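You operate a simulated robot arm through the tools that you are given. There is no shell and no other tool. Be economical: measure what you need, move in short steps, check, and stop when the job is done.

Carry out the task below with a simulated two-armed robot. There is one attempt and no reset: what you move stays moved.

Task
Insulation-test sample 45 at 1000 volts, log the result and drain it.
Fine: hold the tray while lifting it out; lay it in the flat grey box, shut the guard, then test; PASS or FAIL on the cart's selector.

It is judged by the outcome, as a careful person would: the job done as asked, and still so three seconds after it is handed in. It fails if anything else is knocked over, pushed out of place, dropped, spilled or broken.

Robot
Two 6-joint arms with two-finger grippers on one trunk, on a base that drives. Base frame: it is fixed to the floor where the robot stands at the start and does not move with it; the origin is under the middle of the robot, x ahead of it, y to its left, z up. Readings come in m, rad, newtons and seconds.
The left shoulder is at the start at [0.03, 0.178, 1.163], the right one opposite. With the tool pointing down near the work surface each hand reaches from about 0.56 to 0.78 m from the robot's upright axis, wherever it stands, measured 20 degrees to its own side. Places, roughly: cart result selector [0.7, -0.2, 1.2]; clamp meter switch [0.6, -0.1, 0.6]; framed guard [0.6, -0.4, 1]; inside of the flat grey box [0.5, -0.4, 0.9]; insulation display [0.7, -0.4, 1.3]; insulation drain button [0.7, -0.5, 1.2]; insulation range selector [0.7, -0.3, 1.2]; insulation test button [0.7, -0.4, 1.2]; ratio measure button [0.7, 0, 1.2]; ratio tap selector [0.7, 0.1, 1.2]; rotation check button [0.7, 0.1, 0.3]. Payload 2.54 kg a hand.
The tool frame of a hand sits at the grasp point between the pads (the TCP): z along the fingers, y along the line on which they close. The tips reach 0.03 m beyond it. Largest opening 0.116 m; the body of the gripper starts 0.095 m behind the TCP.
Orientation is that of the tool frame in the base frame, as [roll, pitch, yaw] about the fixed x, y, z axes, in that order (R = Rz(yaw) Ry(pitch) Rx(roll)). With the fingers straight down and closing along the base's y, the tool's x points along the base's -x, its y along +y and its z along -z.

Tools
- The arms move only by the tool move_arm. It takes "left_rows", "right_rows" or both (then of equal length, played together; a hand with none holds still); each is a list of rows, each an object (a shift or turn left out is 0, a gripper value left out holds the last) with "travel": the shift along the tool's x, y, z in m, a list of three; "rotation": the turn, a rotation vector about the tool's x, y, z in rad, a list of three; "jaw": the finger opening in m, from 0 to 0.116. In form: [{"travel": [x, y, z], "rotation": [ax, ay, az], "jaw": jaw}, ...]. A call has 1 to 20 rows; each row shifts and turns the commanded pose from where the row before left it, along the tool's axes as they then stand. Rows are played at 5 a second. More than 0.05 m and 0.15 rad between two rows, or a gripper value outside its range, and nothing of the call is played. A pose out of reach is approached as far as the arm can. The call stops where the force on the tool passes 40 N (or 10 N more than at its start, if that is more) or the arm is blocked; 0.2 s more then pass. The fingers move at their own pace (about 0.153 m/s each) and stop on an object; they squeeze with about 25 N. The grip force told is the motor's: it shows also when the fingers shut on nothing. Time passes only in rows, and 0.2 s behind the last, so rows that do not move let the fingers close. It gives the time, the measured TCP pose, the force on the tool (base axes), the opening and the grip force at its end, in the units of the frame above (readings bear some noise), with the torque about the TCP (base axes, N m) and any sound that the robot's microphone picked up.
- Cameras (640 x 400 px; columns grow to the right, rows downward): "scene" is now at [0.0404, -0.0179, 1.8795]; the picture's right is [-0.25, -0.97, 0.00], its down [-0.77, 0.20, -0.60] and it looks along [0.58, -0.15, -0.80] (base axes); focal length 287 px, centre (320, 200). "left" rides on the left gripper at [0.069, 0.015, -0.122] in its tool frame; the picture's right is [-0.22, 0.98, 0.00], its down [-0.83, -0.18, -0.53] and it looks along [-0.52, -0.12, 0.85] (tool axes); focal length 251 px, centre (320, 200). "right" rides on the right gripper at [0.069, -0.015, -0.122] in its tool frame; the picture's right is [0.21, 0.98, 0.00], its down [-0.83, 0.18, -0.53] and it looks along [-0.52, 0.11, 0.85] (tool axes); focal length 251 px, centre (320, 200). There is no depth. A picture from a camera that has moved, and an enlarged one, comes with that camera's place and axes in the base frame and with its lens.
- snapshot(camera): a new picture of that camera. No time passes.
- slide_trunk(by): slides the trunk up (or, below 0, down) by that many m; the arms and the scene camera ride with it, the base frame stays. It gives what a move gives, with no picture.
- roll_base(legs): drives the robot by 1 to 6 legs, each [ahead, left, turn to the left] in m, m and rad, along the robot's own axes; the way and the turn of a leg run together, so that a leg with both is an arc; at most 1.5 m and 3.142 rad a leg. The arms and the cameras ride along, it lands a little off, and it stops where it bumps. It gives what a move gives.
- aim_head(pan, tilt): turns the head with the scene camera to pan (to the left, within 2.496 rad either way) and tilt (down, from -0.506 to 1.204), counted from straight ahead of the robot. It gives what a move gives.
- zoom(camera, box): a new picture of the part [left, top, right, bottom] of that camera's present view, enlarged. No time passes.
- sign_off(): hands the job in; it is judged then, once.

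Work in short steps. Places have to be worked out from the pictures, the camera data and where the tool is seen: move nearer, look again, correct. Check each grasp and each placing, and mend what went wrong. You have 120 turns and 108 pictures in all, those below and enlarged ones among them. Open the grippers and draw the arms clear of the work before you hand the job in, unless the task says otherwise; then end with one line.

The tools are called after "Call:" as a command line: name --argument value ..., lists and objects as JSON in quotes. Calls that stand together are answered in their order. move_arm: Moves the arms, as the interface text tells. Its arguments: {"type":"object","properties":{"left_rows":{"type":"array"},"right_rows":{"type":"array"}},"required":[]} The other tools are called the same way: slide_trunk (by) slides the trunk up or down; roll_base (legs) drives the base; aim_head (pan, tilt) turns the head that bears the scene camera; snapshot (camera) takes a picture; zoom (camera, box) takes an enlarged picture of a part of a camera's view; sign_off () hands the job in.

At the start:

```text
time_s: 0.0
left_ee_pos: [0.5953, -0.0048, 1.3648]
left_ee_rot: [3.139, 0.001, -3.139]
left_force: [0.1, -0.3, 0.4]
left_moment: [-0.02, 0.0, 0.01]
left_grip_width: 0.116
left_grip_force: 0.1
right_ee_pos: [0.3152, -0.4134, 1.4082]
right_ee_rot: [3.141, 0.0, 3.142]
right_force: [-0.8, 0.4, 0.2]
right_moment: [-0.02, -0.01, 0.01]
right_grip_width: 0.1158
right_grip_force: 0.1
trunk travel left (down, up): [-0.375, 0.165]
robot x, y, heading: [-0.0018, -0.0029, -0.002]
head pan, tilt: [-0.257, 0.927]
```

scene: 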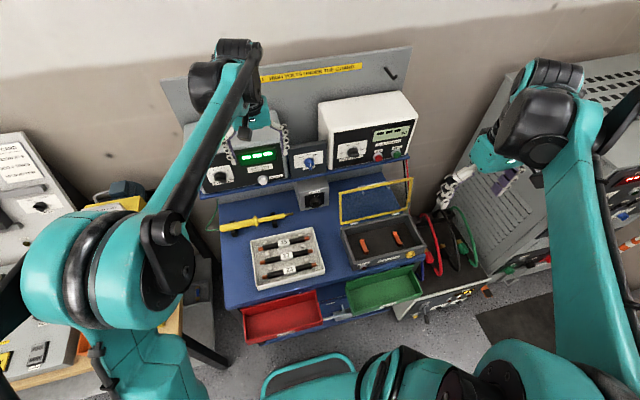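
right: 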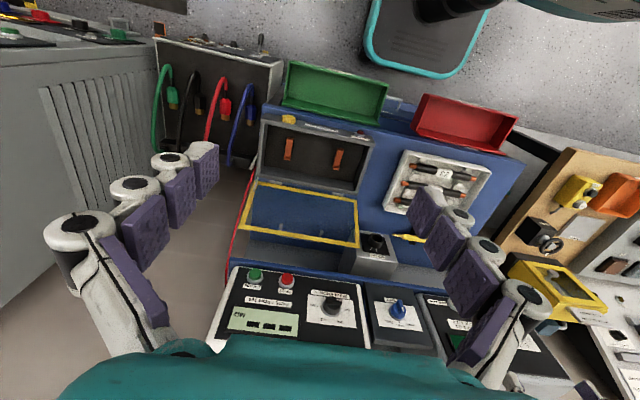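
left: 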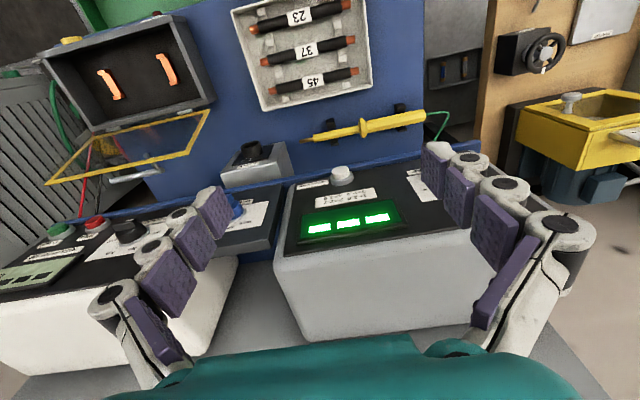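

I see a tray with samples 23, 37, 45, a grey box with an open framed guard, and the insulation tester. I zoom in on the details before moving.

Call:
zoom --camera "scene" --box '[220, 170, 440, 310]'

Call:
zoom --camera "scene" --box '[200, 80, 430, 210]'

Call:
zoom --camera "right" --box '[200, 250, 520, 380]'

Call:
zoom --camera "left" --box '[220, 0, 440, 140]'

```text
2.86 times, centred on (330, 240) of scene
camera zoom: at [0.0404, -0.0179, 1.8795], right [-0.25, -0.97, 0.0], down [-0.77, 0.2, -0.6], along [0.58, -0.15, -0.8], focal length 820 px, centre (291, 86)
```

zoom: 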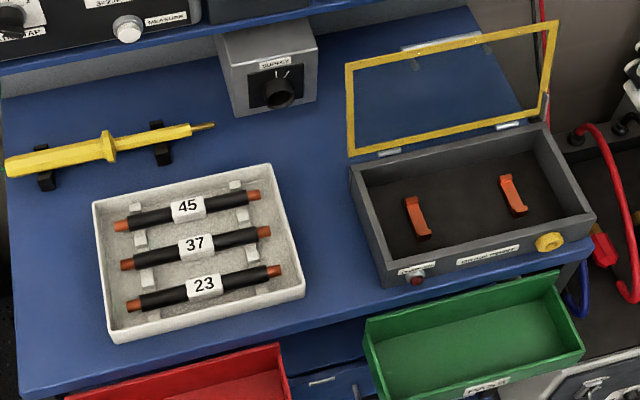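

```text
2.78 times, centred on (315, 145) of scene
camera zoom: at [0.0404, -0.0179, 1.8795], right [-0.25, -0.97, 0.0], down [-0.77, 0.2, -0.6], along [0.58, -0.15, -0.8], focal length 799 px, centre (334, 353)
```

zoom: 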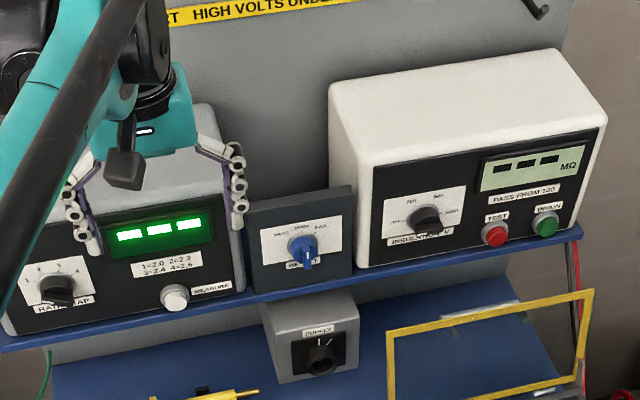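

```text
2.00 times, centred on (360, 315) of right
camera zoom: at [0.2453, -0.4279, 1.5313], right [-0.21, 0.98, 0.0], down [0.83, 0.18, 0.53], along [0.52, 0.11, -0.85], focal length 503 px, centre (240, -30)
```

zoom: 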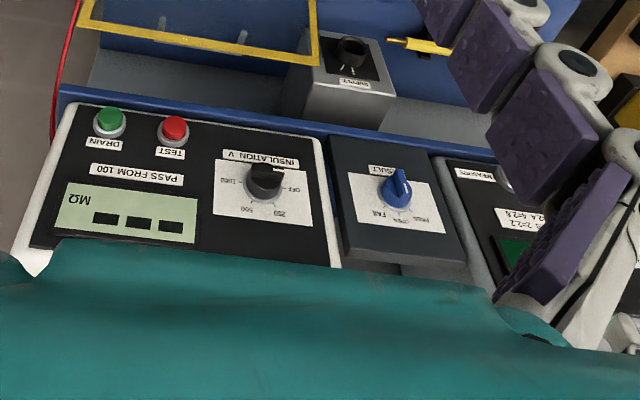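

```text
2.86 times, centred on (330, 70) of left
camera zoom: at [0.5248, 0.0113, 1.4853], right [0.21, 0.98, 0.0], down [0.82, -0.18, 0.54], along [0.52, -0.11, -0.84], focal length 718 px, centre (291, 571)
```

zoom: 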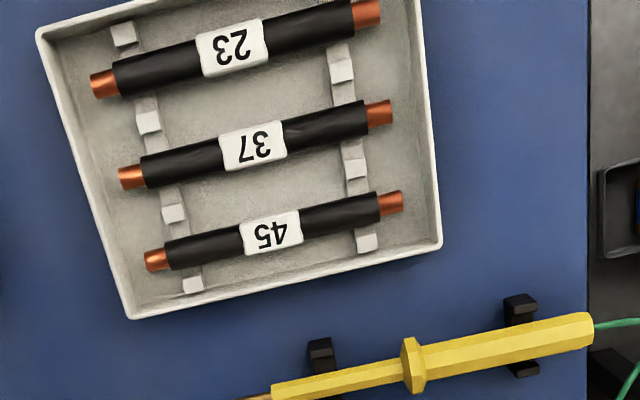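

Sample 45 triangulates to about (0.595, -0.016, 0.882), lying along y. The tray spans roughly x 0.43–0.63 and y -0.13–0.105. I back the base up about 0.1 m so the left hand can reach the tray's near wall and the right hand sample 45.

Call:
roll_base --legs '[[-0.1, 0, 0]]'

```text
time_s: 1.2
left_ee_pos: [0.4925, -0.0053, 1.3642]
left_ee_rot: [3.139, 0.003, 3.14]
left_force: [0.3, 0.4, 0.0]
left_moment: [-0.01, 0.01, 0.02]
left_grip_width: 0.1162
left_grip_force: 0.1
right_ee_pos: [0.2127, -0.4154, 1.4096]
right_ee_rot: [-3.141, -0.001, 3.14]
right_force: [-0.2, 0.0, -0.3]
right_moment: [0.03, -0.05, -0.03]
right_grip_width: 0.1157
right_grip_force: 0.1
trunk travel left (down, up): [-0.375, 0.165]
robot x, y, heading: [-0.1025, 0.0038, -0.003]
head pan, tilt: [-0.257, 0.927]
```

Now at x = -0.10. I rotate both hands by 90° so the fingers close along x. The left starts descending toward the tray's near wall, and the right comes forward at height.

Call:
move_arm --left_rows '[{"travel": [0.03, 0.028, 0]}, {"travel": [0.03, 0.028, 0]}, {"rotation": [0, 0, 0.1428]}, {"rotation": [0, 0, 0.1428]}, {"rotation": [0, 0, 0.1428]}, {"rotation": [0, 0, 0.1428]}, {"rotation": [0, 0, 0.1428]}, {"rotation": [0, 0, 0.1428]}, {"rotation": [0, 0, 0.1428]}, {"rotation": [0, 0, 0.1428]}, {"rotation": [0, 0, 0.1428]}, {"rotation": [0, 0, 0.1428]}, {"rotation": [0, 0, 0.1428]}, {"travel": [0, 0, 0.05]}, {"travel": [0, 0, 0.05]}, {"travel": [0, 0, 0.05]}, {"travel": [0, 0, 0.05]}, {"travel": [0, 0, 0.05]}]' --right_rows '[{"travel": [-0.04, 0, 0]}, {"travel": [-0.04, 0, 0]}, {"rotation": [0, 0, -0.1428]}, {"rotation": [0, 0, -0.1428]}, {"rotation": [0, 0, -0.1428]}, {"rotation": [0, 0, -0.1428]}, {"rotation": [0, 0, -0.1428]}, {"rotation": [0, 0, -0.1428]}, {"rotation": [0, 0, -0.1428]}, {"rotation": [0, 0, -0.1428]}, {"rotation": [0, 0, -0.1428]}, {"rotation": [0, 0, -0.1428]}, {"rotation": [0, 0, -0.1428]}, {"travel": [0, -0.04, 0]}, {"travel": [0, -0.04, 0]}, {"travel": [0, -0.04, 0]}, {"travel": [0, -0.04, 0]}, {"travel": [0, -0.04, 0]}]'

Call:
snapshot --camera "left"

Call:
snapshot --camera "scene"

```text
time_s: 5.0
left_ee_pos: [0.439, 0.0524, 1.1126]
left_ee_rot: [3.141, -0.002, 1.572]
left_force: [-0.3, -0.5, 0.0]
left_moment: [0.02, 0.02, 0.02]
left_grip_width: 0.1158
left_grip_force: 0.1
right_ee_pos: [0.4967, -0.4155, 1.4085]
right_ee_rot: [3.141, 0.001, -1.574]
right_force: [1.0, 0.2, 0.7]
right_moment: [0.04, 0.07, 0.01]
right_grip_width: 0.1157
right_grip_force: 0.0
trunk travel left (down, up): [-0.375, 0.165]
robot x, y, heading: [-0.1029, -0.001, -0.004]
head pan, tilt: [-0.257, 0.927]
```

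```text
100 pictures are left
camera left: at [0.4531, 0.1227, 1.2336], right [0.98, -0.21, 0.0], down [-0.18, -0.83, 0.53], along [-0.11, -0.52, -0.85], focal length 251 px, centre (320, 200)
```

left: 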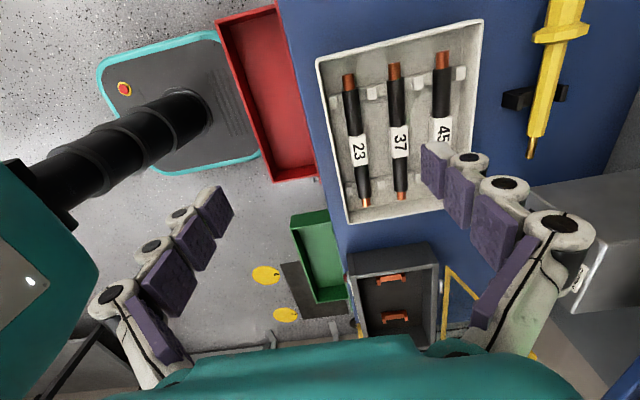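

```text
99 pictures are left
camera scene: at [-0.0562, -0.0185, 1.8793], right [-0.26, -0.97, 0.0], down [-0.77, 0.2, -0.6], along [0.58, -0.15, -0.8], focal length 287 px, centre (320, 200)
```

scene: 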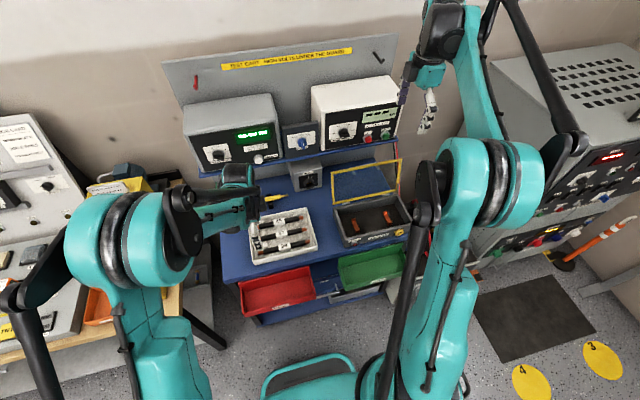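

The near wall seems to lie at x ≈ 0.445 and sample 23 at 0.480, so the jaw must be narrow. I narrow it, descend partway and look closer.

Call:
move_arm --left_rows '[{"jaw": 0.04}, {"travel": [0, 0, 0.05]}, {"travel": [0, 0, 0.04]}, {}]'

Call:
snapshot --camera "left"

```text
time_s: 6.0
left_ee_pos: [0.4369, 0.0503, 1.0245]
left_ee_rot: [3.139, -0.001, 1.572]
left_force: [-0.5, -0.4, 0.2]
left_moment: [-0.01, -0.01, 0.0]
left_grip_width: 0.0396
left_grip_force: 0.0
right_ee_pos: [0.4918, -0.4142, 1.4089]
right_ee_rot: [3.14, 0.001, -1.573]
right_force: [-0.5, 0.3, 0.5]
right_moment: [0.02, -0.02, -0.01]
right_grip_width: 0.116
right_grip_force: 0.2
trunk travel left (down, up): [-0.375, 0.165]
robot x, y, heading: [-0.1004, -0.0015, 0.002]
head pan, tilt: [-0.257, 0.927]
```

```text
98 pictures are left
camera left: at [0.4504, 0.1209, 1.1454], right [0.98, -0.21, 0.0], down [-0.18, -0.83, 0.53], along [-0.11, -0.52, -0.85], focal length 251 px, centre (320, 200)
```

left: 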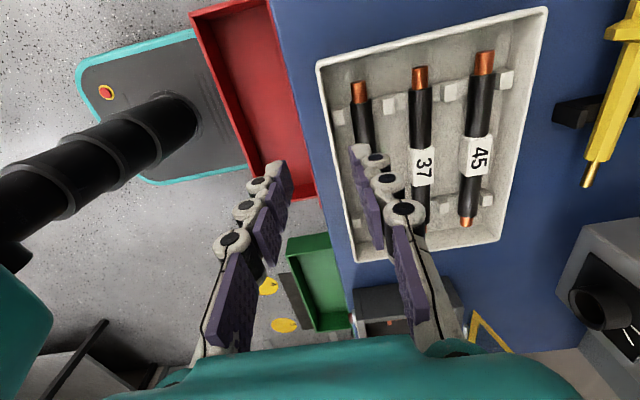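

The gap between sample 23 and the near wall is too tight. Gripping the left wall between samples 23 and 37 (x ≈ 0.508, y ≈ 0.103) is safer, so I move there and turn the fingers to close along y.

Call:
move_arm --left_rows '[{"travel": [0.027, 0.036, 0]}, {"travel": [0.026, 0.035, 0]}, {"rotation": [0, 0, -0.1428]}, {"rotation": [0, 0, -0.1428]}, {"rotation": [0, 0, -0.1428]}, {"rotation": [0, 0, -0.1428]}, {"rotation": [0, 0, -0.1428]}, {"rotation": [0, 0, -0.1428]}, {"rotation": [0, 0, -0.1428]}, {"rotation": [0, 0, -0.1428]}, {"rotation": [0, 0, -0.1428]}, {"rotation": [0, 0, -0.1428]}, {"rotation": [0, 0, -0.1428]}, {"travel": [0, 0, 0.03]}]'

Call:
snapshot --camera "left"

```text
time_s: 9.0
left_ee_pos: [0.5072, 0.1049, 0.9944]
left_ee_rot: [3.14, 0.001, -3.139]
left_force: [-0.2, 0.8, -0.4]
left_moment: [0.0, -0.01, -0.02]
left_grip_width: 0.0401
left_grip_force: 0.0
right_ee_pos: [0.4925, -0.4161, 1.4086]
right_ee_rot: [3.139, -0.001, -1.573]
right_force: [0.4, 0.3, 0.0]
right_moment: [-0.02, 0.05, 0.0]
right_grip_width: 0.1159
right_grip_force: 0.1
trunk travel left (down, up): [-0.375, 0.165]
robot x, y, heading: [-0.1025, -0.0008, -0.001]
head pan, tilt: [-0.257, 0.927]
```

```text
97 pictures are left
camera left: at [0.437, 0.1202, 1.1152], right [0.21, 0.98, 0.0], down [0.83, -0.18, 0.54], along [0.52, -0.11, -0.84], focal length 251 px, centre (320, 200)
```

left: 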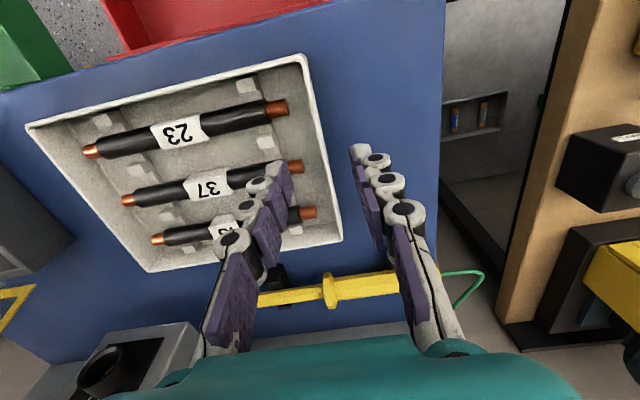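

The wall is at y ≈ 0.105, and the midpoint between samples 23 and 37 is x ≈ 0.506, which the hand is over. I descend to TCP z ≈ 0.912.

Call:
move_arm --left_rows '[{"travel": [0, 0, 0.04]}, {"travel": [0, 0, 0.025]}, {"travel": [0, 0, 0.017]}, {}]'

Call:
snapshot --camera "left"

```text
time_s: 10.0
left_ee_pos: [0.5064, 0.1058, 0.9122]
left_ee_rot: [3.139, 0.003, -3.14]
left_force: [-0.1, -0.2, 0.1]
left_moment: [0.03, 0.01, 0.0]
left_grip_width: 0.04
left_grip_force: 0.1
right_ee_pos: [0.4941, -0.4147, 1.4086]
right_ee_rot: [-3.141, 0.001, -1.572]
right_force: [-0.2, 0.5, 0.0]
right_moment: [0.0, 0.0, -0.02]
right_grip_width: 0.1162
right_grip_force: 0.0
trunk travel left (down, up): [-0.375, 0.165]
robot x, y, heading: [-0.1006, 0.0005, 0.007]
head pan, tilt: [-0.257, 0.927]
```

```text
96 pictures are left
camera left: at [0.437, 0.1209, 1.033], right [0.21, 0.98, 0.0], down [0.82, -0.18, 0.54], along [0.52, -0.11, -0.84], focal length 251 px, centre (320, 200)
```

left: 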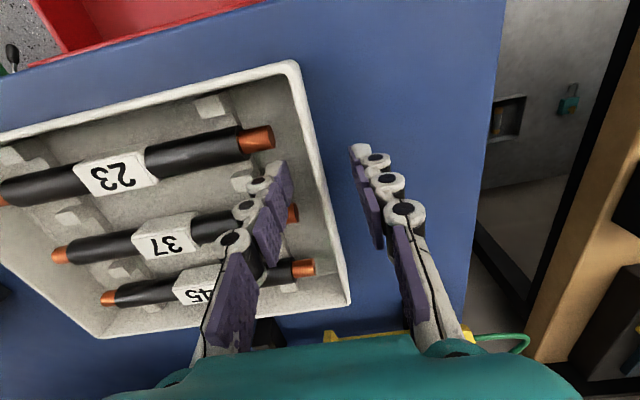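

The rim is at z ≈ 0.90 and the tips straddle the wall at about 0.882. I go a few mm lower and close on the wall.

Call:
move_arm --left_rows '[{"travel": [0, 0, 0.006]}, {"jaw": 0.0}, {}, {}]'

Call:
snapshot --camera "left"

```text
time_s: 11.0
left_ee_pos: [0.5063, 0.1055, 0.9059]
left_ee_rot: [3.138, 0.001, -3.142]
left_force: [-0.6, -1.2, -1.6]
left_moment: [-0.02, 0.04, -0.03]
left_grip_width: 0.0059
left_grip_force: 25.0
right_ee_pos: [0.4921, -0.4151, 1.4088]
right_ee_rot: [-3.141, 0.0, -1.573]
right_force: [0.0, 0.0, 0.0]
right_moment: [-0.01, 0.01, -0.01]
right_grip_width: 0.1157
right_grip_force: 0.0
trunk travel left (down, up): [-0.375, 0.165]
robot x, y, heading: [-0.1013, -0.0019, -0.001]
head pan, tilt: [-0.257, 0.927]
```

```text
95 pictures are left
camera left: at [0.4373, 0.121, 1.027], right [0.21, 0.98, 0.0], down [0.82, -0.18, 0.54], along [0.52, -0.11, -0.84], focal length 251 px, centre (320, 200)
```

left: 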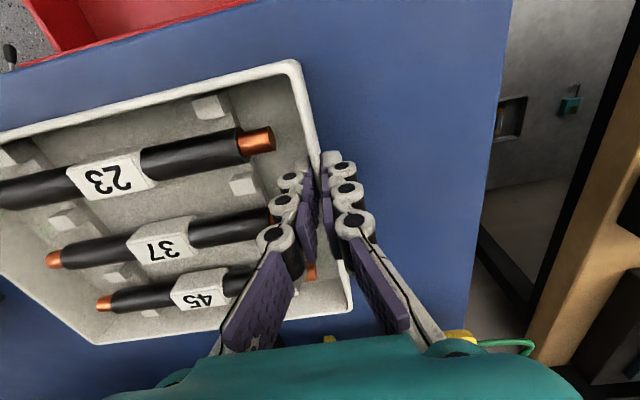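

The wall is gripped (6 mm, 25 N). Now I bring the right hand over the tray: left at height, then down to about z 1.11.

Call:
move_arm --right_rows '[{"travel": [-0.045, 0, 0], "jaw": 0.06}, {"travel": [-0.045, 0, 0]}, {"travel": [-0.045, 0, 0]}, {"travel": [-0.045, 0, 0]}, {"travel": [-0.045, 0, 0]}, {"travel": [-0.045, 0, 0]}, {"travel": [-0.045, 0, 0]}, {"travel": [0, -0.01, 0.05]}, {"travel": [0, -0.01, 0.05]}, {"travel": [0, -0.01, 0.05]}, {"travel": [0, -0.01, 0.05]}, {"travel": [0, -0.01, 0.05]}, {"travel": [0, -0.01, 0.05]}]'

Call:
snapshot --camera "right"

Call:
snapshot --camera "scene"

```text
refused: row 8 steps farther than a row can; nothing moved
```

```text
94 pictures are left
camera right: at [0.5072, -0.4827, 1.5306], right [-0.98, -0.21, 0.0], down [-0.18, 0.83, 0.53], along [-0.11, 0.52, -0.85], focal length 251 px, centre (320, 200)
```

right: 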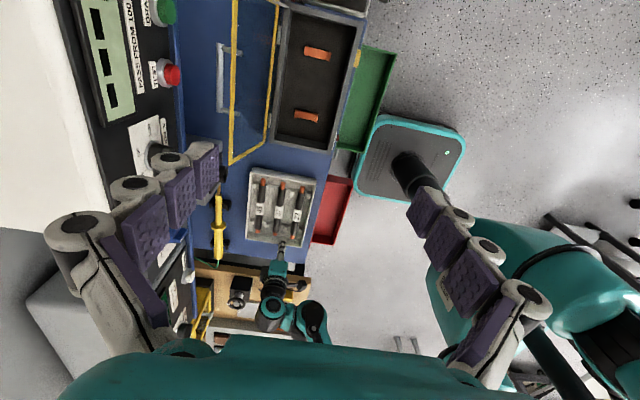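

```text
93 pictures are left
camera scene: at [-0.0603, -0.0179, 1.8794], right [-0.26, -0.97, 0.0], down [-0.77, 0.2, -0.6], along [0.58, -0.15, -0.8], focal length 287 px, centre (320, 200)
```

scene: 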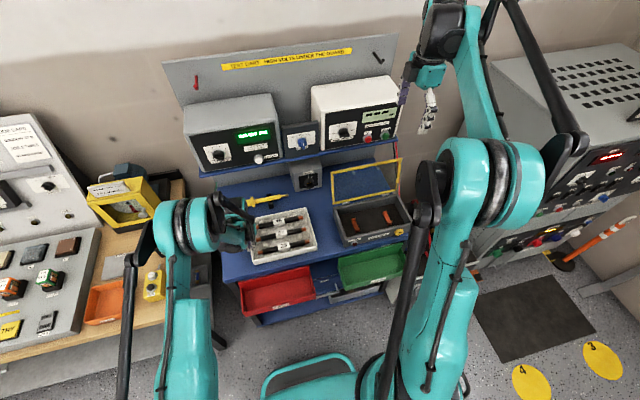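

The step was slightly too long, so I shorten it.

Call:
move_arm --right_rows '[{"travel": [-0.045, 0, 0], "jaw": 0.06}, {"travel": [-0.045, 0, 0]}, {"travel": [-0.045, 0, 0]}, {"travel": [-0.045, 0, 0]}, {"travel": [-0.045, 0, 0]}, {"travel": [-0.045, 0, 0]}, {"travel": [-0.045, 0, 0]}, {"travel": [0, -0.01, 0.048]}, {"travel": [0, -0.01, 0.048]}, {"travel": [0, -0.01, 0.048]}, {"travel": [0, -0.01, 0.048]}, {"travel": [0, -0.01, 0.048]}, {"travel": [0, -0.01, 0.048]}]'

Call:
snapshot --camera "right"

```text
time_s: 13.8
left_ee_pos: [0.5066, 0.105, 0.907]
left_ee_rot: [3.139, 0.002, 3.141]
left_force: [0.8, 0.8, -1.4]
left_moment: [0.02, 0.39, 0.05]
left_grip_width: 0.006
left_grip_force: 24.8
right_ee_pos: [0.554, -0.1002, 1.1207]
right_ee_rot: [3.141, 0.001, -1.573]
right_force: [0.2, 0.1, -0.6]
right_moment: [0.0, -0.01, -0.03]
right_grip_width: 0.0597
right_grip_force: 0.1
trunk travel left (down, up): [-0.375, 0.165]
robot x, y, heading: [-0.0978, 0.0026, 0.002]
head pan, tilt: [-0.257, 0.927]
```

```text
92 pictures are left
camera right: at [0.5684, -0.1679, 1.2434], right [-0.98, -0.21, 0.0], down [-0.18, 0.83, 0.53], along [-0.11, 0.52, -0.85], focal length 251 px, centre (320, 200)
```

right: 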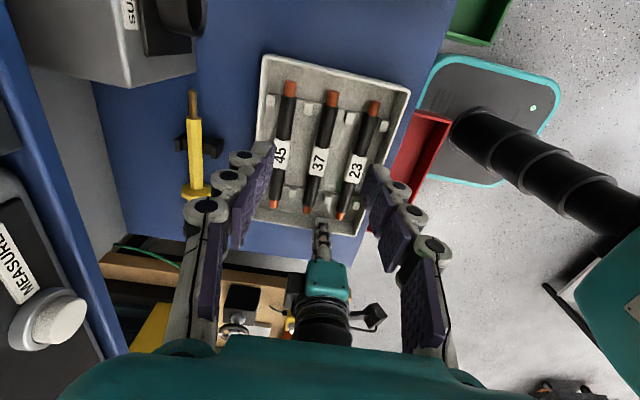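

Sample 45 is at x ≈ 0.597, centred at y ≈ -0.014. The gap to the far wall is tight, so I move directly overhead and look from closer.

Call:
move_arm --right_rows '[{"travel": [-0.04, -0.021, 0], "jaw": 0.04}, {"travel": [-0.04, -0.021, 0]}, {"travel": [0, 0, 0.05]}, {"travel": [0, 0, 0.05]}, {"travel": [0, 0, 0.03]}, {}]'

Call:
snapshot --camera "right"

Call:
zoom --camera "right" --box '[180, 0, 460, 200]'

```text
time_s: 15.2
left_ee_pos: [0.5077, 0.1052, 0.9065]
left_ee_rot: [-3.141, 0.001, -3.141]
left_force: [0.5, -0.8, -0.8]
left_moment: [-0.01, 0.08, 0.04]
left_grip_width: 0.0062
left_grip_force: 25.4
right_ee_pos: [0.5958, -0.0169, 0.9891]
right_ee_rot: [3.14, 0.0, -1.573]
right_force: [-0.3, -0.4, -0.4]
right_moment: [0.04, -0.01, 0.03]
right_grip_width: 0.0401
right_grip_force: 0.1
trunk travel left (down, up): [-0.375, 0.165]
robot x, y, heading: [-0.0991, 0.0005, 0.003]
head pan, tilt: [-0.257, 0.927]
```

```text
91 pictures are left
camera right: at [0.6105, -0.0856, 1.1118], right [-0.98, -0.21, 0.0], down [-0.18, 0.83, 0.53], along [-0.11, 0.52, -0.85], focal length 251 px, centre (320, 200)
```

right: 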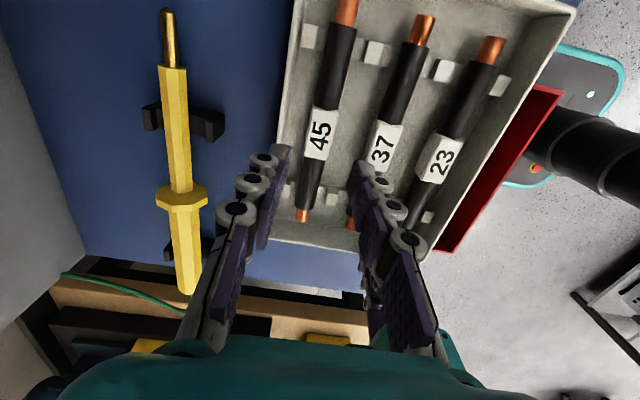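

```text
2.00 times, centred on (320, 100) of right
camera zoom: at [0.6105, -0.0856, 1.1118], right [-0.98, -0.21, 0.0], down [-0.18, 0.83, 0.53], along [-0.11, 0.52, -0.85], focal length 503 px, centre (320, 400)
```

zoom: 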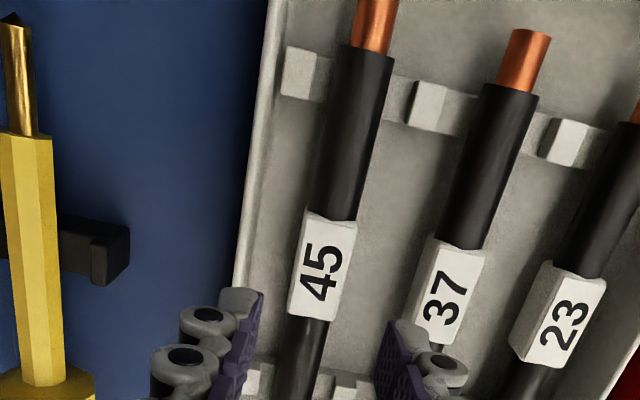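

Label block ≈ 26 mm wide, centred at x ≈ 0.595, with about 16 mm between it and the far wall. I offset the centre slightly toward the robot and descend to z ≈ 0.904 with a 40 mm opening.

Call:
move_arm --right_rows '[{"travel": [0, 0.0045, 0.03]}, {"travel": [0, 0, 0.03]}, {"travel": [0, 0, 0.025]}, {}]'

Call:
snapshot --camera "right"

```text
time_s: 16.2
left_ee_pos: [0.5088, 0.1053, 0.9058]
left_ee_rot: [3.139, 0.0, -3.142]
left_force: [0.0, 1.4, -1.2]
left_moment: [-0.01, 0.03, 0.03]
left_grip_width: 0.0061
left_grip_force: 24.9
right_ee_pos: [0.5912, -0.0189, 0.9055]
right_ee_rot: [-3.141, 0.0, -1.573]
right_force: [-0.2, -1.1, 0.3]
right_moment: [0.05, -0.04, -0.01]
right_grip_width: 0.04
right_grip_force: 0.1
trunk travel left (down, up): [-0.375, 0.165]
robot x, y, heading: [-0.1036, 0.0011, -0.005]
head pan, tilt: [-0.257, 0.927]
```

```text
89 pictures are left
camera right: at [0.6053, -0.0865, 1.0278], right [-0.98, -0.21, 0.0], down [-0.18, 0.83, 0.53], along [-0.11, 0.52, -0.85], focal length 251 px, centre (320, 200)
```

right: 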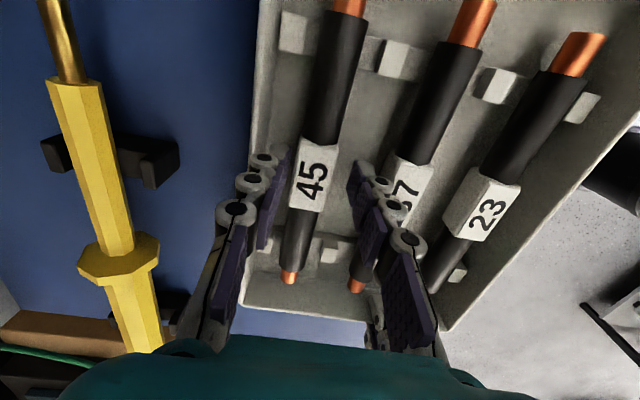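

The fingers straddle the 45 label inside the tray. I close while centring by a few mm.

Call:
move_arm --right_rows '[{"travel": [0, -0.003, 0], "jaw": 0.03}, {"travel": [0, -0.001, 0.002], "jaw": 0.0}, {}, {}]'

Call:
snapshot --camera "right"

```text
time_s: 17.2
left_ee_pos: [0.5061, 0.1054, 0.9075]
left_ee_rot: [3.14, 0.003, -3.141]
left_force: [6.2, -3.5, -13.0]
left_moment: [-0.06, 0.2, 0.13]
left_grip_width: 0.0059
left_grip_force: 25.0
right_ee_pos: [0.5937, -0.0195, 0.9045]
right_ee_rot: [-3.142, 0.0, -1.572]
right_force: [-8.3, 1.9, 22.9]
right_moment: [0.03, 0.26, 0.09]
right_grip_width: 0.0214
right_grip_force: 25.3
trunk travel left (down, up): [-0.375, 0.165]
robot x, y, heading: [-0.0984, -0.0018, 0.001]
head pan, tilt: [-0.257, 0.927]
```

```text
88 pictures are left
camera right: at [0.6085, -0.087, 1.027], right [-0.98, -0.21, 0.0], down [-0.18, 0.83, 0.53], along [-0.11, 0.52, -0.85], focal length 251 px, centre (320, 200)
```

right: 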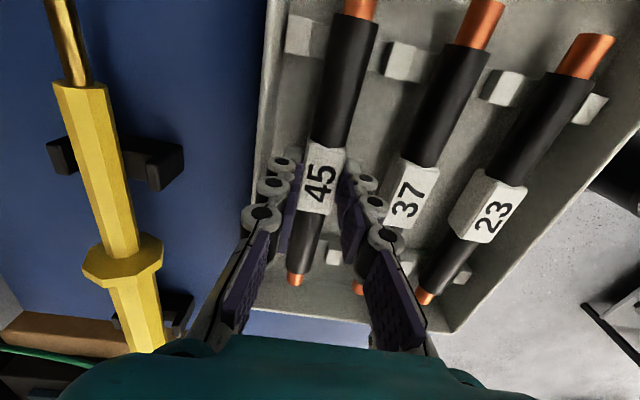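

Gripped at 21 mm; the tips seem to rest on the tray floor. I lift straight up in small steps while the left hand holds the tray.

Call:
move_arm --right_rows '[{"travel": [0, 0, -0.005]}, {"travel": [0, 0, -0.01]}, {"travel": [0, 0, -0.015]}, {"travel": [0, 0, -0.02]}, {"travel": [0, 0, -0.02]}, {}]'

Call:
snapshot --camera "right"

```text
time_s: 18.6
left_ee_pos: [0.5069, 0.1054, 0.9057]
left_ee_rot: [-3.141, 0.003, 3.141]
left_force: [-0.2, 1.2, 0.3]
left_moment: [0.02, 0.19, 0.03]
left_grip_width: 0.0061
left_grip_force: 24.8
right_ee_pos: [0.5962, -0.0203, 0.9747]
right_ee_rot: [-3.141, -0.002, -1.574]
right_force: [0.4, 0.2, -1.6]
right_moment: [-0.03, 0.01, -0.02]
right_grip_width: 0.0216
right_grip_force: 24.6
trunk travel left (down, up): [-0.375, 0.165]
robot x, y, heading: [-0.1026, 0.004, 0.003]
head pan, tilt: [-0.257, 0.927]
```

```text
87 pictures are left
camera right: at [0.6097, -0.0881, 1.097], right [-0.98, -0.21, 0.0], down [-0.18, 0.83, 0.53], along [-0.11, 0.52, -0.85], focal length 251 px, centre (320, 200)
```

right: 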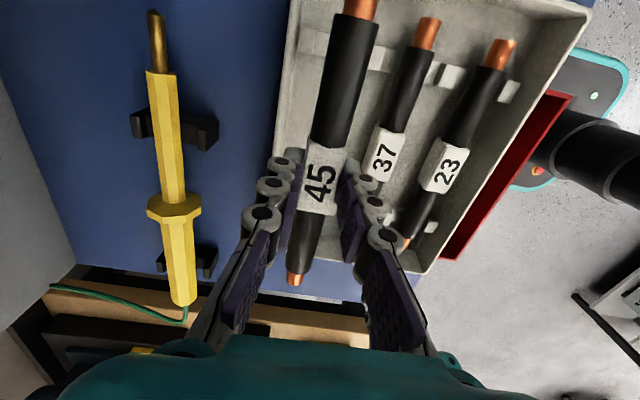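

Sample 45 is clear of the tray and the tray hasn't moved. I raise the right hand and pull it back, while the left releases the wall and rises.

Call:
move_arm --right_rows '[{"travel": [0, 0, -0.04]}, {"travel": [0, 0, -0.04]}, {"travel": [0, 0.03, -0.03]}, {"travel": [0, 0.035, 0]}, {"travel": [0, 0.035, 0]}, {}, {}]' --left_rows '[{"jaw": 0.04}, {}, {"travel": [0, 0, -0.02]}, {"travel": [0, 0, -0.04]}, {"travel": [0, 0, -0.04]}, {"travel": [0.03, 0, -0.04]}, {"travel": [0.03, 0, -0.04]}]'

Call:
snapshot --camera "scene"

Call:
snapshot --camera "right"

```text
time_s: 20.2
left_ee_pos: [0.4459, 0.1054, 1.0905]
left_ee_rot: [-3.141, 0.004, -3.14]
left_force: [-1.7, -0.2, 0.7]
left_moment: [0.04, -0.04, 0.01]
left_grip_width: 0.04
left_grip_force: 0.0
right_ee_pos: [0.4957, -0.0224, 1.0873]
right_ee_rot: [3.141, -0.002, -1.571]
right_force: [-0.2, 0.1, -1.5]
right_moment: [-0.01, -0.04, -0.03]
right_grip_width: 0.0213
right_grip_force: 25.0
trunk travel left (down, up): [-0.375, 0.165]
robot x, y, heading: [-0.1001, 0.0045, -0.002]
head pan, tilt: [-0.257, 0.927]
```

```text
86 pictures are left
camera scene: at [-0.0634, -0.0178, 1.8796], right [-0.26, -0.97, 0.0], down [-0.77, 0.2, -0.6], along [0.58, -0.15, -0.8], focal length 287 px, centre (320, 200)
```

scene: 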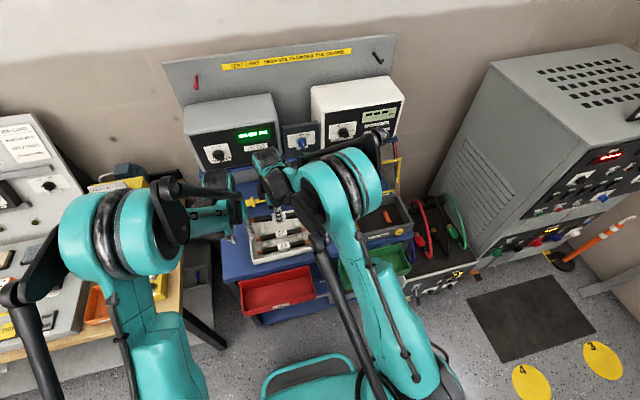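

```text
85 pictures are left
camera right: at [0.5099, -0.0896, 1.2094], right [-0.98, -0.21, 0.0], down [-0.18, 0.83, 0.53], along [-0.11, 0.52, -0.85], focal length 251 px, centre (320, 200)
```

right: 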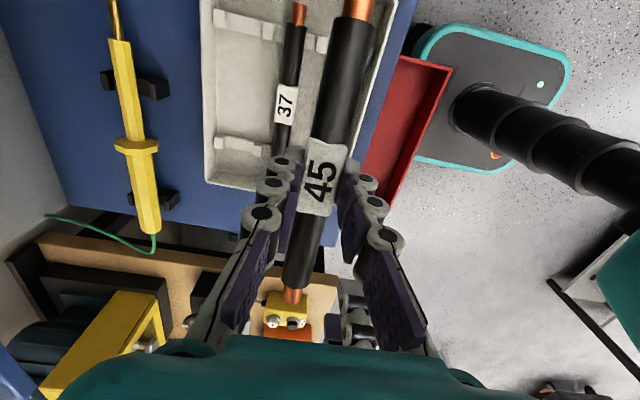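

Next I carry sample 45 over to above the box (contacts near y -0.316 and -0.46, x ≈ 0.505), staying at z 1.09.

Call:
move_arm --right_rows '[{"travel": [0.0465, 0, 0]}, {"travel": [0.0465, 0, 0]}, {"travel": [0.0465, 0, 0]}, {"travel": [0.0465, 0, 0]}, {"travel": [0.0465, 0, 0]}, {"travel": [0.0465, 0, 0]}, {"travel": [0.0465, 0, 0]}, {"travel": [0.0465, 0, 0]}, {}]'

Call:
snapshot --camera "right"

Call:
snapshot --camera "scene"

```text
time_s: 22.2
left_ee_pos: [0.4476, 0.1059, 1.0879]
left_ee_rot: [-3.141, 0.002, -3.141]
left_force: [-0.2, 1.2, -1.4]
left_moment: [-0.02, -0.02, -0.01]
left_grip_width: 0.0397
left_grip_force: 0.0
right_ee_pos: [0.4957, -0.391, 1.0848]
right_ee_rot: [3.14, 0.001, -1.572]
right_force: [0.8, 0.3, -1.7]
right_moment: [0.02, 0.01, 0.0]
right_grip_width: 0.0212
right_grip_force: 24.9
trunk travel left (down, up): [-0.375, 0.165]
robot x, y, heading: [-0.1028, -0.0029, -0.005]
head pan, tilt: [-0.257, 0.927]
```

```text
84 pictures are left
camera right: at [0.5102, -0.4586, 1.2066], right [-0.98, -0.21, 0.0], down [-0.18, 0.83, 0.53], along [-0.11, 0.52, -0.85], focal length 251 px, centre (320, 200)
```

right: 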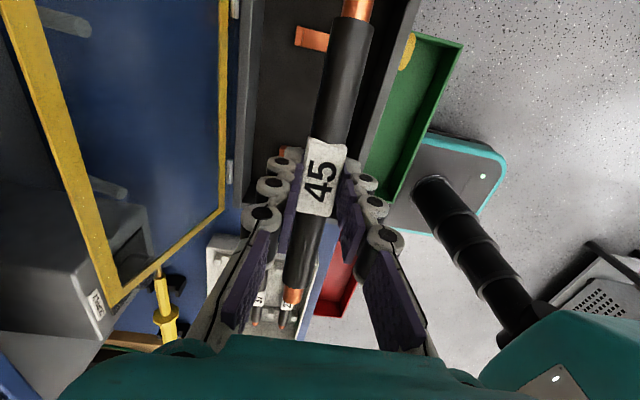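

```text
83 pictures are left
camera scene: at [-0.0607, -0.0163, 1.8795], right [-0.26, -0.97, 0.0], down [-0.77, 0.2, -0.6], along [0.58, -0.15, -0.8], focal length 287 px, centre (320, 200)
```

scene: 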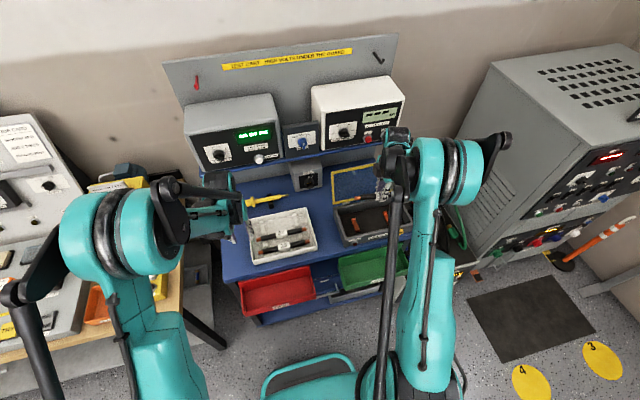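

I zoom on the box to locate its contacts relative to the sample.

Call:
zoom --camera "right" --box '[180, 0, 460, 200]'

Call:
zoom --camera "scene" --box '[310, 160, 430, 260]'

```text
2.00 times, centred on (320, 100) of right
camera zoom: at [0.5102, -0.4586, 1.2066], right [-0.98, -0.21, 0.0], down [-0.18, 0.83, 0.53], along [-0.11, 0.52, -0.85], focal length 503 px, centre (320, 400)
```

zoom: 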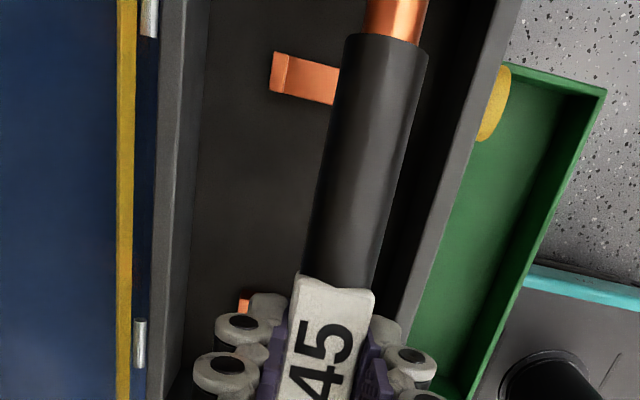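

```text
4.00 times, centred on (370, 210) of scene
camera zoom: at [-0.0607, -0.0163, 1.8795], right [-0.26, -0.97, 0.0], down [-0.77, 0.2, -0.6], along [0.58, -0.15, -0.8], focal length 1149 px, centre (120, 160)
```

zoom: 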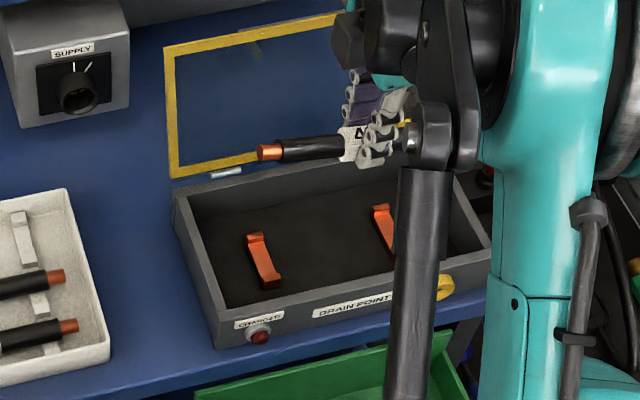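

The contacts are U-shaped cradles at x ≈ 0.505, y ≈ -0.32 and -0.457. I shift slightly and descend in stages.

Call:
move_arm --right_rows '[{"travel": [0.003, -0.009, 0.03]}, {"travel": [0, 0, 0.04]}, {"travel": [0, 0, 0.04]}, {}]'

Call:
zoom --camera "right" --box '[180, 0, 460, 200]'

Call:
zoom --camera "scene" --box '[310, 160, 430, 260]'

```text
time_s: 23.2
left_ee_pos: [0.4481, 0.1066, 1.0877]
left_ee_rot: [3.142, 0.003, -3.141]
left_force: [0.0, 0.1, 0.6]
left_moment: [-0.01, -0.02, 0.0]
left_grip_width: 0.0397
left_grip_force: 0.1
right_ee_pos: [0.5021, -0.3938, 0.9768]
right_ee_rot: [-3.141, -0.001, -1.573]
right_force: [0.1, 0.4, -0.8]
right_moment: [-0.03, 0.01, 0.02]
right_grip_width: 0.0217
right_grip_force: 25.3
trunk travel left (down, up): [-0.375, 0.165]
robot x, y, heading: [-0.1018, 0.0007, -0.0]
head pan, tilt: [-0.257, 0.927]
```

```text
2.00 times, centred on (320, 100) of right
camera zoom: at [0.5177, -0.4615, 1.098], right [-0.98, -0.21, 0.0], down [-0.18, 0.83, 0.53], along [-0.11, 0.52, -0.85], focal length 503 px, centre (320, 400)
```

zoom: 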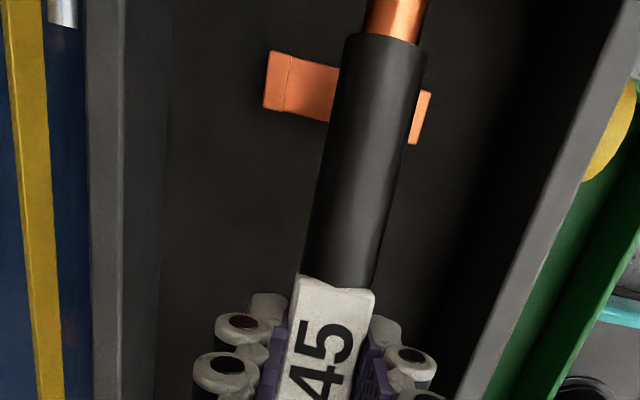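

```text
4.00 times, centred on (370, 210) of scene
camera zoom: at [-0.0613, -0.0173, 1.8795], right [-0.26, -0.97, 0.0], down [-0.77, 0.2, -0.6], along [0.58, -0.15, -0.8], focal length 1149 px, centre (120, 160)
```

zoom: 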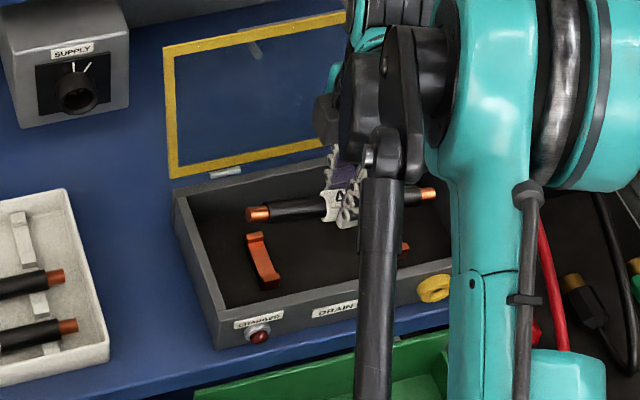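

The cradle centre is at x ≈ 0.508. I nudge +5 mm in x and +4 mm in y, then lower further.

Call:
move_arm --right_rows '[{"travel": [-0.004, -0.005, 0.02]}, {"travel": [0, 0, 0.02]}, {"travel": [0, 0, 0.012]}, {}]'

Call:
zoom --camera "right" --box '[180, 0, 460, 200]'

Call:
zoom --camera "scene" --box '[310, 160, 430, 260]'

```text
time_s: 24.2
left_ee_pos: [0.4472, 0.106, 1.0879]
left_ee_rot: [3.141, 0.002, -3.141]
left_force: [0.0, 0.5, 0.1]
left_moment: [-0.01, -0.01, 0.04]
left_grip_width: 0.04
left_grip_force: 0.0
right_ee_pos: [0.5101, -0.3894, 0.9226]
right_ee_rot: [3.141, -0.001, -1.573]
right_force: [-0.7, -0.8, -2.2]
right_moment: [0.02, -0.01, -0.03]
right_grip_width: 0.0215
right_grip_force: 24.8
trunk travel left (down, up): [-0.375, 0.165]
robot x, y, heading: [-0.102, -0.0013, -0.005]
head pan, tilt: [-0.257, 0.927]
```

```text
2.00 times, centred on (320, 100) of right
camera zoom: at [0.5229, -0.458, 1.0455], right [-0.98, -0.21, 0.0], down [-0.18, 0.83, 0.53], along [-0.11, 0.52, -0.85], focal length 503 px, centre (320, 400)
```

zoom: 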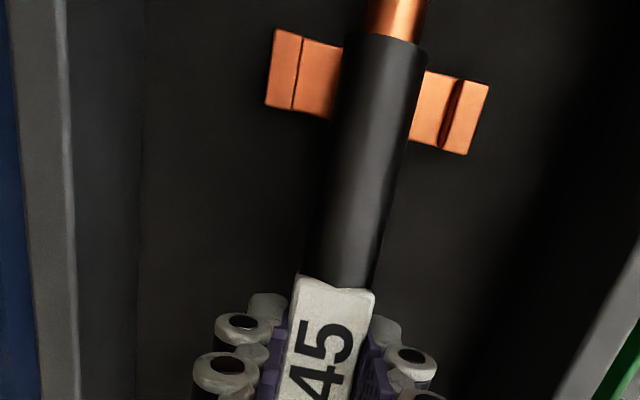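

```text
4.00 times, centred on (370, 210) of scene
camera zoom: at [-0.0607, -0.0178, 1.8795], right [-0.26, -0.97, 0.0], down [-0.77, 0.2, -0.6], along [0.58, -0.15, -0.8], focal length 1149 px, centre (120, 160)
```

zoom: 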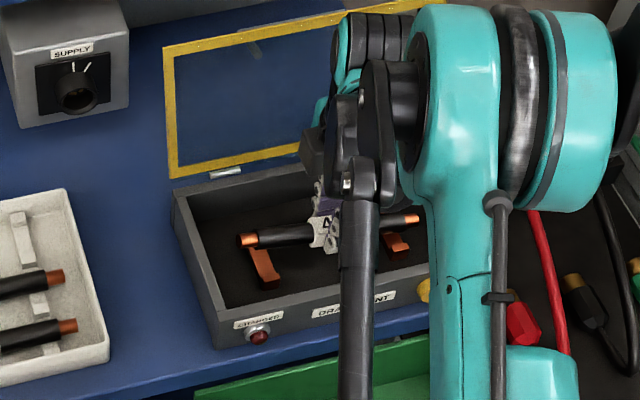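

The sample is well centred in the cradles. I lower it in small steps until contact.

Call:
move_arm --right_rows '[{"travel": [0, 0, 0.005]}, {"travel": [0, 0, 0.004]}, {"travel": [0, 0, 0.003]}, {}]'

Call:
zoom --camera "right" --box '[180, 0, 460, 200]'

```text
time_s: 25.2
left_ee_pos: [0.4474, 0.1064, 1.0874]
left_ee_rot: [-3.141, 0.003, 3.141]
left_force: [0.4, -0.3, 0.2]
left_moment: [-0.01, 0.01, -0.01]
left_grip_width: 0.0401
left_grip_force: 0.0
right_ee_pos: [0.5093, -0.3899, 0.9119]
right_ee_rot: [3.141, 0.001, -1.572]
right_force: [-0.7, 2.7, 7.0]
right_moment: [-0.68, 0.01, 0.01]
right_grip_width: 0.0212
right_grip_force: 25.4
trunk travel left (down, up): [-0.375, 0.165]
robot x, y, heading: [-0.103, -0.0011, -0.002]
head pan, tilt: [-0.257, 0.927]
```

```text
2.00 times, centred on (320, 100) of right
camera zoom: at [0.5231, -0.4575, 1.0334], right [-0.98, -0.21, 0.0], down [-0.18, 0.83, 0.53], along [-0.11, 0.52, -0.85], focal length 503 px, centre (320, 400)
```

zoom: 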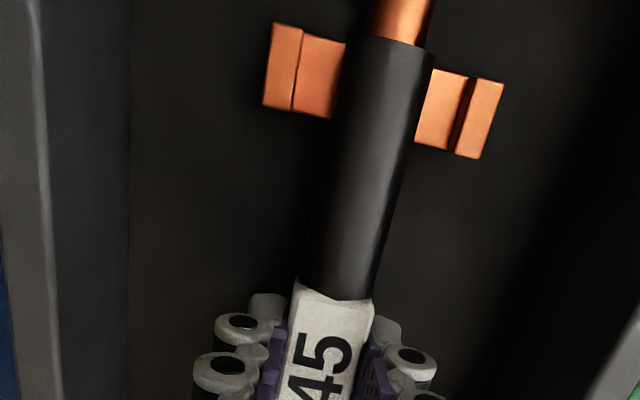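

Contact is felt (7 N). I lower 2 mm more and open the fingers.

Call:
move_arm --right_rows '[{"travel": [0, 0, 0.002]}, {"jaw": 0.028}, {"jaw": 0.045}, {}]'

Call:
zoom --camera "right" --box '[180, 0, 460, 200]'

```text
time_s: 26.2
left_ee_pos: [0.4469, 0.1063, 1.0877]
left_ee_rot: [3.139, 0.002, -3.141]
left_force: [0.1, -0.1, -0.5]
left_moment: [-0.03, -0.02, 0.01]
left_grip_width: 0.0402
left_grip_force: 0.1
right_ee_pos: [0.5085, -0.39, 0.9079]
right_ee_rot: [3.141, 0.0, -1.573]
right_force: [-0.4, 0.8, 0.4]
right_moment: [-0.01, -0.02, -0.01]
right_grip_width: 0.045
right_grip_force: 0.0
trunk travel left (down, up): [-0.375, 0.165]
robot x, y, heading: [-0.1016, -0.0009, -0.006]
head pan, tilt: [-0.257, 0.927]
```

```text
2.00 times, centred on (320, 100) of right
camera zoom: at [0.5235, -0.4586, 1.0301], right [-0.98, -0.21, 0.0], down [-0.18, 0.83, 0.53], along [-0.11, 0.52, -0.85], focal length 503 px, centre (320, 400)
```

zoom: 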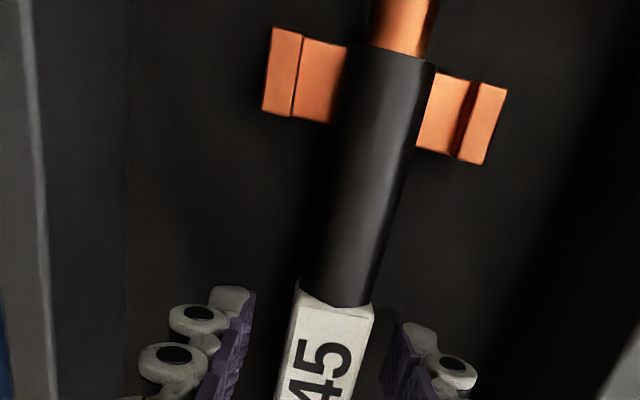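

Released and lying in the cradles. I raise the hand straight up, then inspect the box and guard.

Call:
move_arm --right_rows '[{"travel": [0, 0, -0.03]}, {"travel": [0, 0, -0.045]}, {"travel": [0, 0, -0.048]}, {"travel": [0, 0, -0.048]}, {"travel": [0, 0.045, 0]}, {"travel": [0, 0.045, 0]}, {"travel": [0, 0.045, 0]}, {}]'

Call:
snapshot --camera "right"

Call:
zoom --camera "scene" --box '[280, 60, 440, 260]'

```text
time_s: 28.0
left_ee_pos: [0.4481, 0.1062, 1.0874]
left_ee_rot: [3.139, 0.003, -3.141]
left_force: [-0.7, 0.0, 0.2]
left_moment: [0.01, -0.03, 0.02]
left_grip_width: 0.0401
left_grip_force: 0.1
right_ee_pos: [0.3741, -0.3882, 1.0789]
right_ee_rot: [-3.14, 0.0, -1.575]
right_force: [0.7, -0.1, 0.1]
right_moment: [-0.01, 0.01, 0.0]
right_grip_width: 0.045
right_grip_force: 0.1
trunk travel left (down, up): [-0.375, 0.165]
robot x, y, heading: [-0.0998, -0.0001, 0.0]
head pan, tilt: [-0.257, 0.927]
```

```text
74 pictures are left
camera right: at [0.3889, -0.4572, 1.2014], right [-0.98, -0.21, 0.0], down [-0.18, 0.83, 0.53], along [-0.11, 0.52, -0.85], focal length 251 px, centre (320, 200)
```

right: 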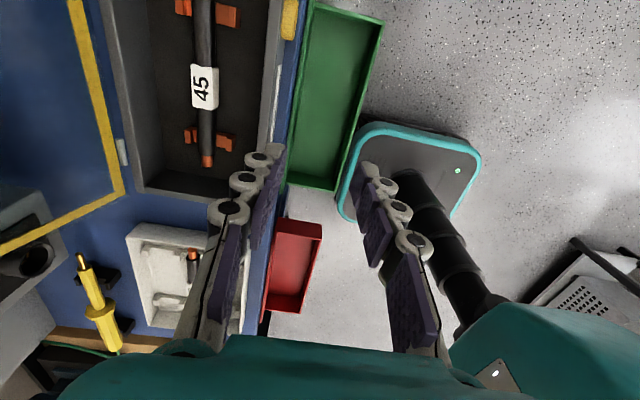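

```text
2.00 times, centred on (360, 160) of scene
camera zoom: at [-0.0591, -0.018, 1.8794], right [-0.26, -0.97, 0.0], down [-0.77, 0.2, -0.6], along [0.58, -0.15, -0.8], focal length 574 px, centre (240, 280)
```

zoom: 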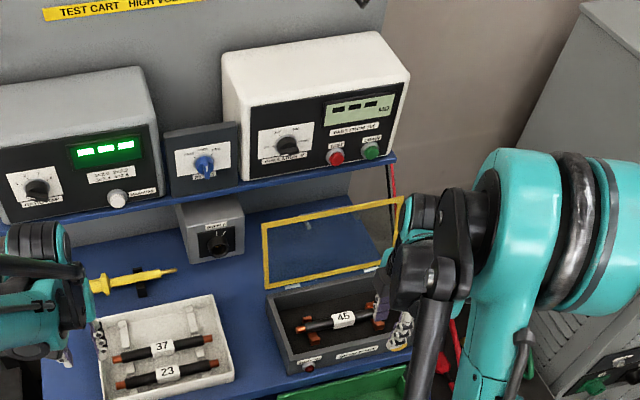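

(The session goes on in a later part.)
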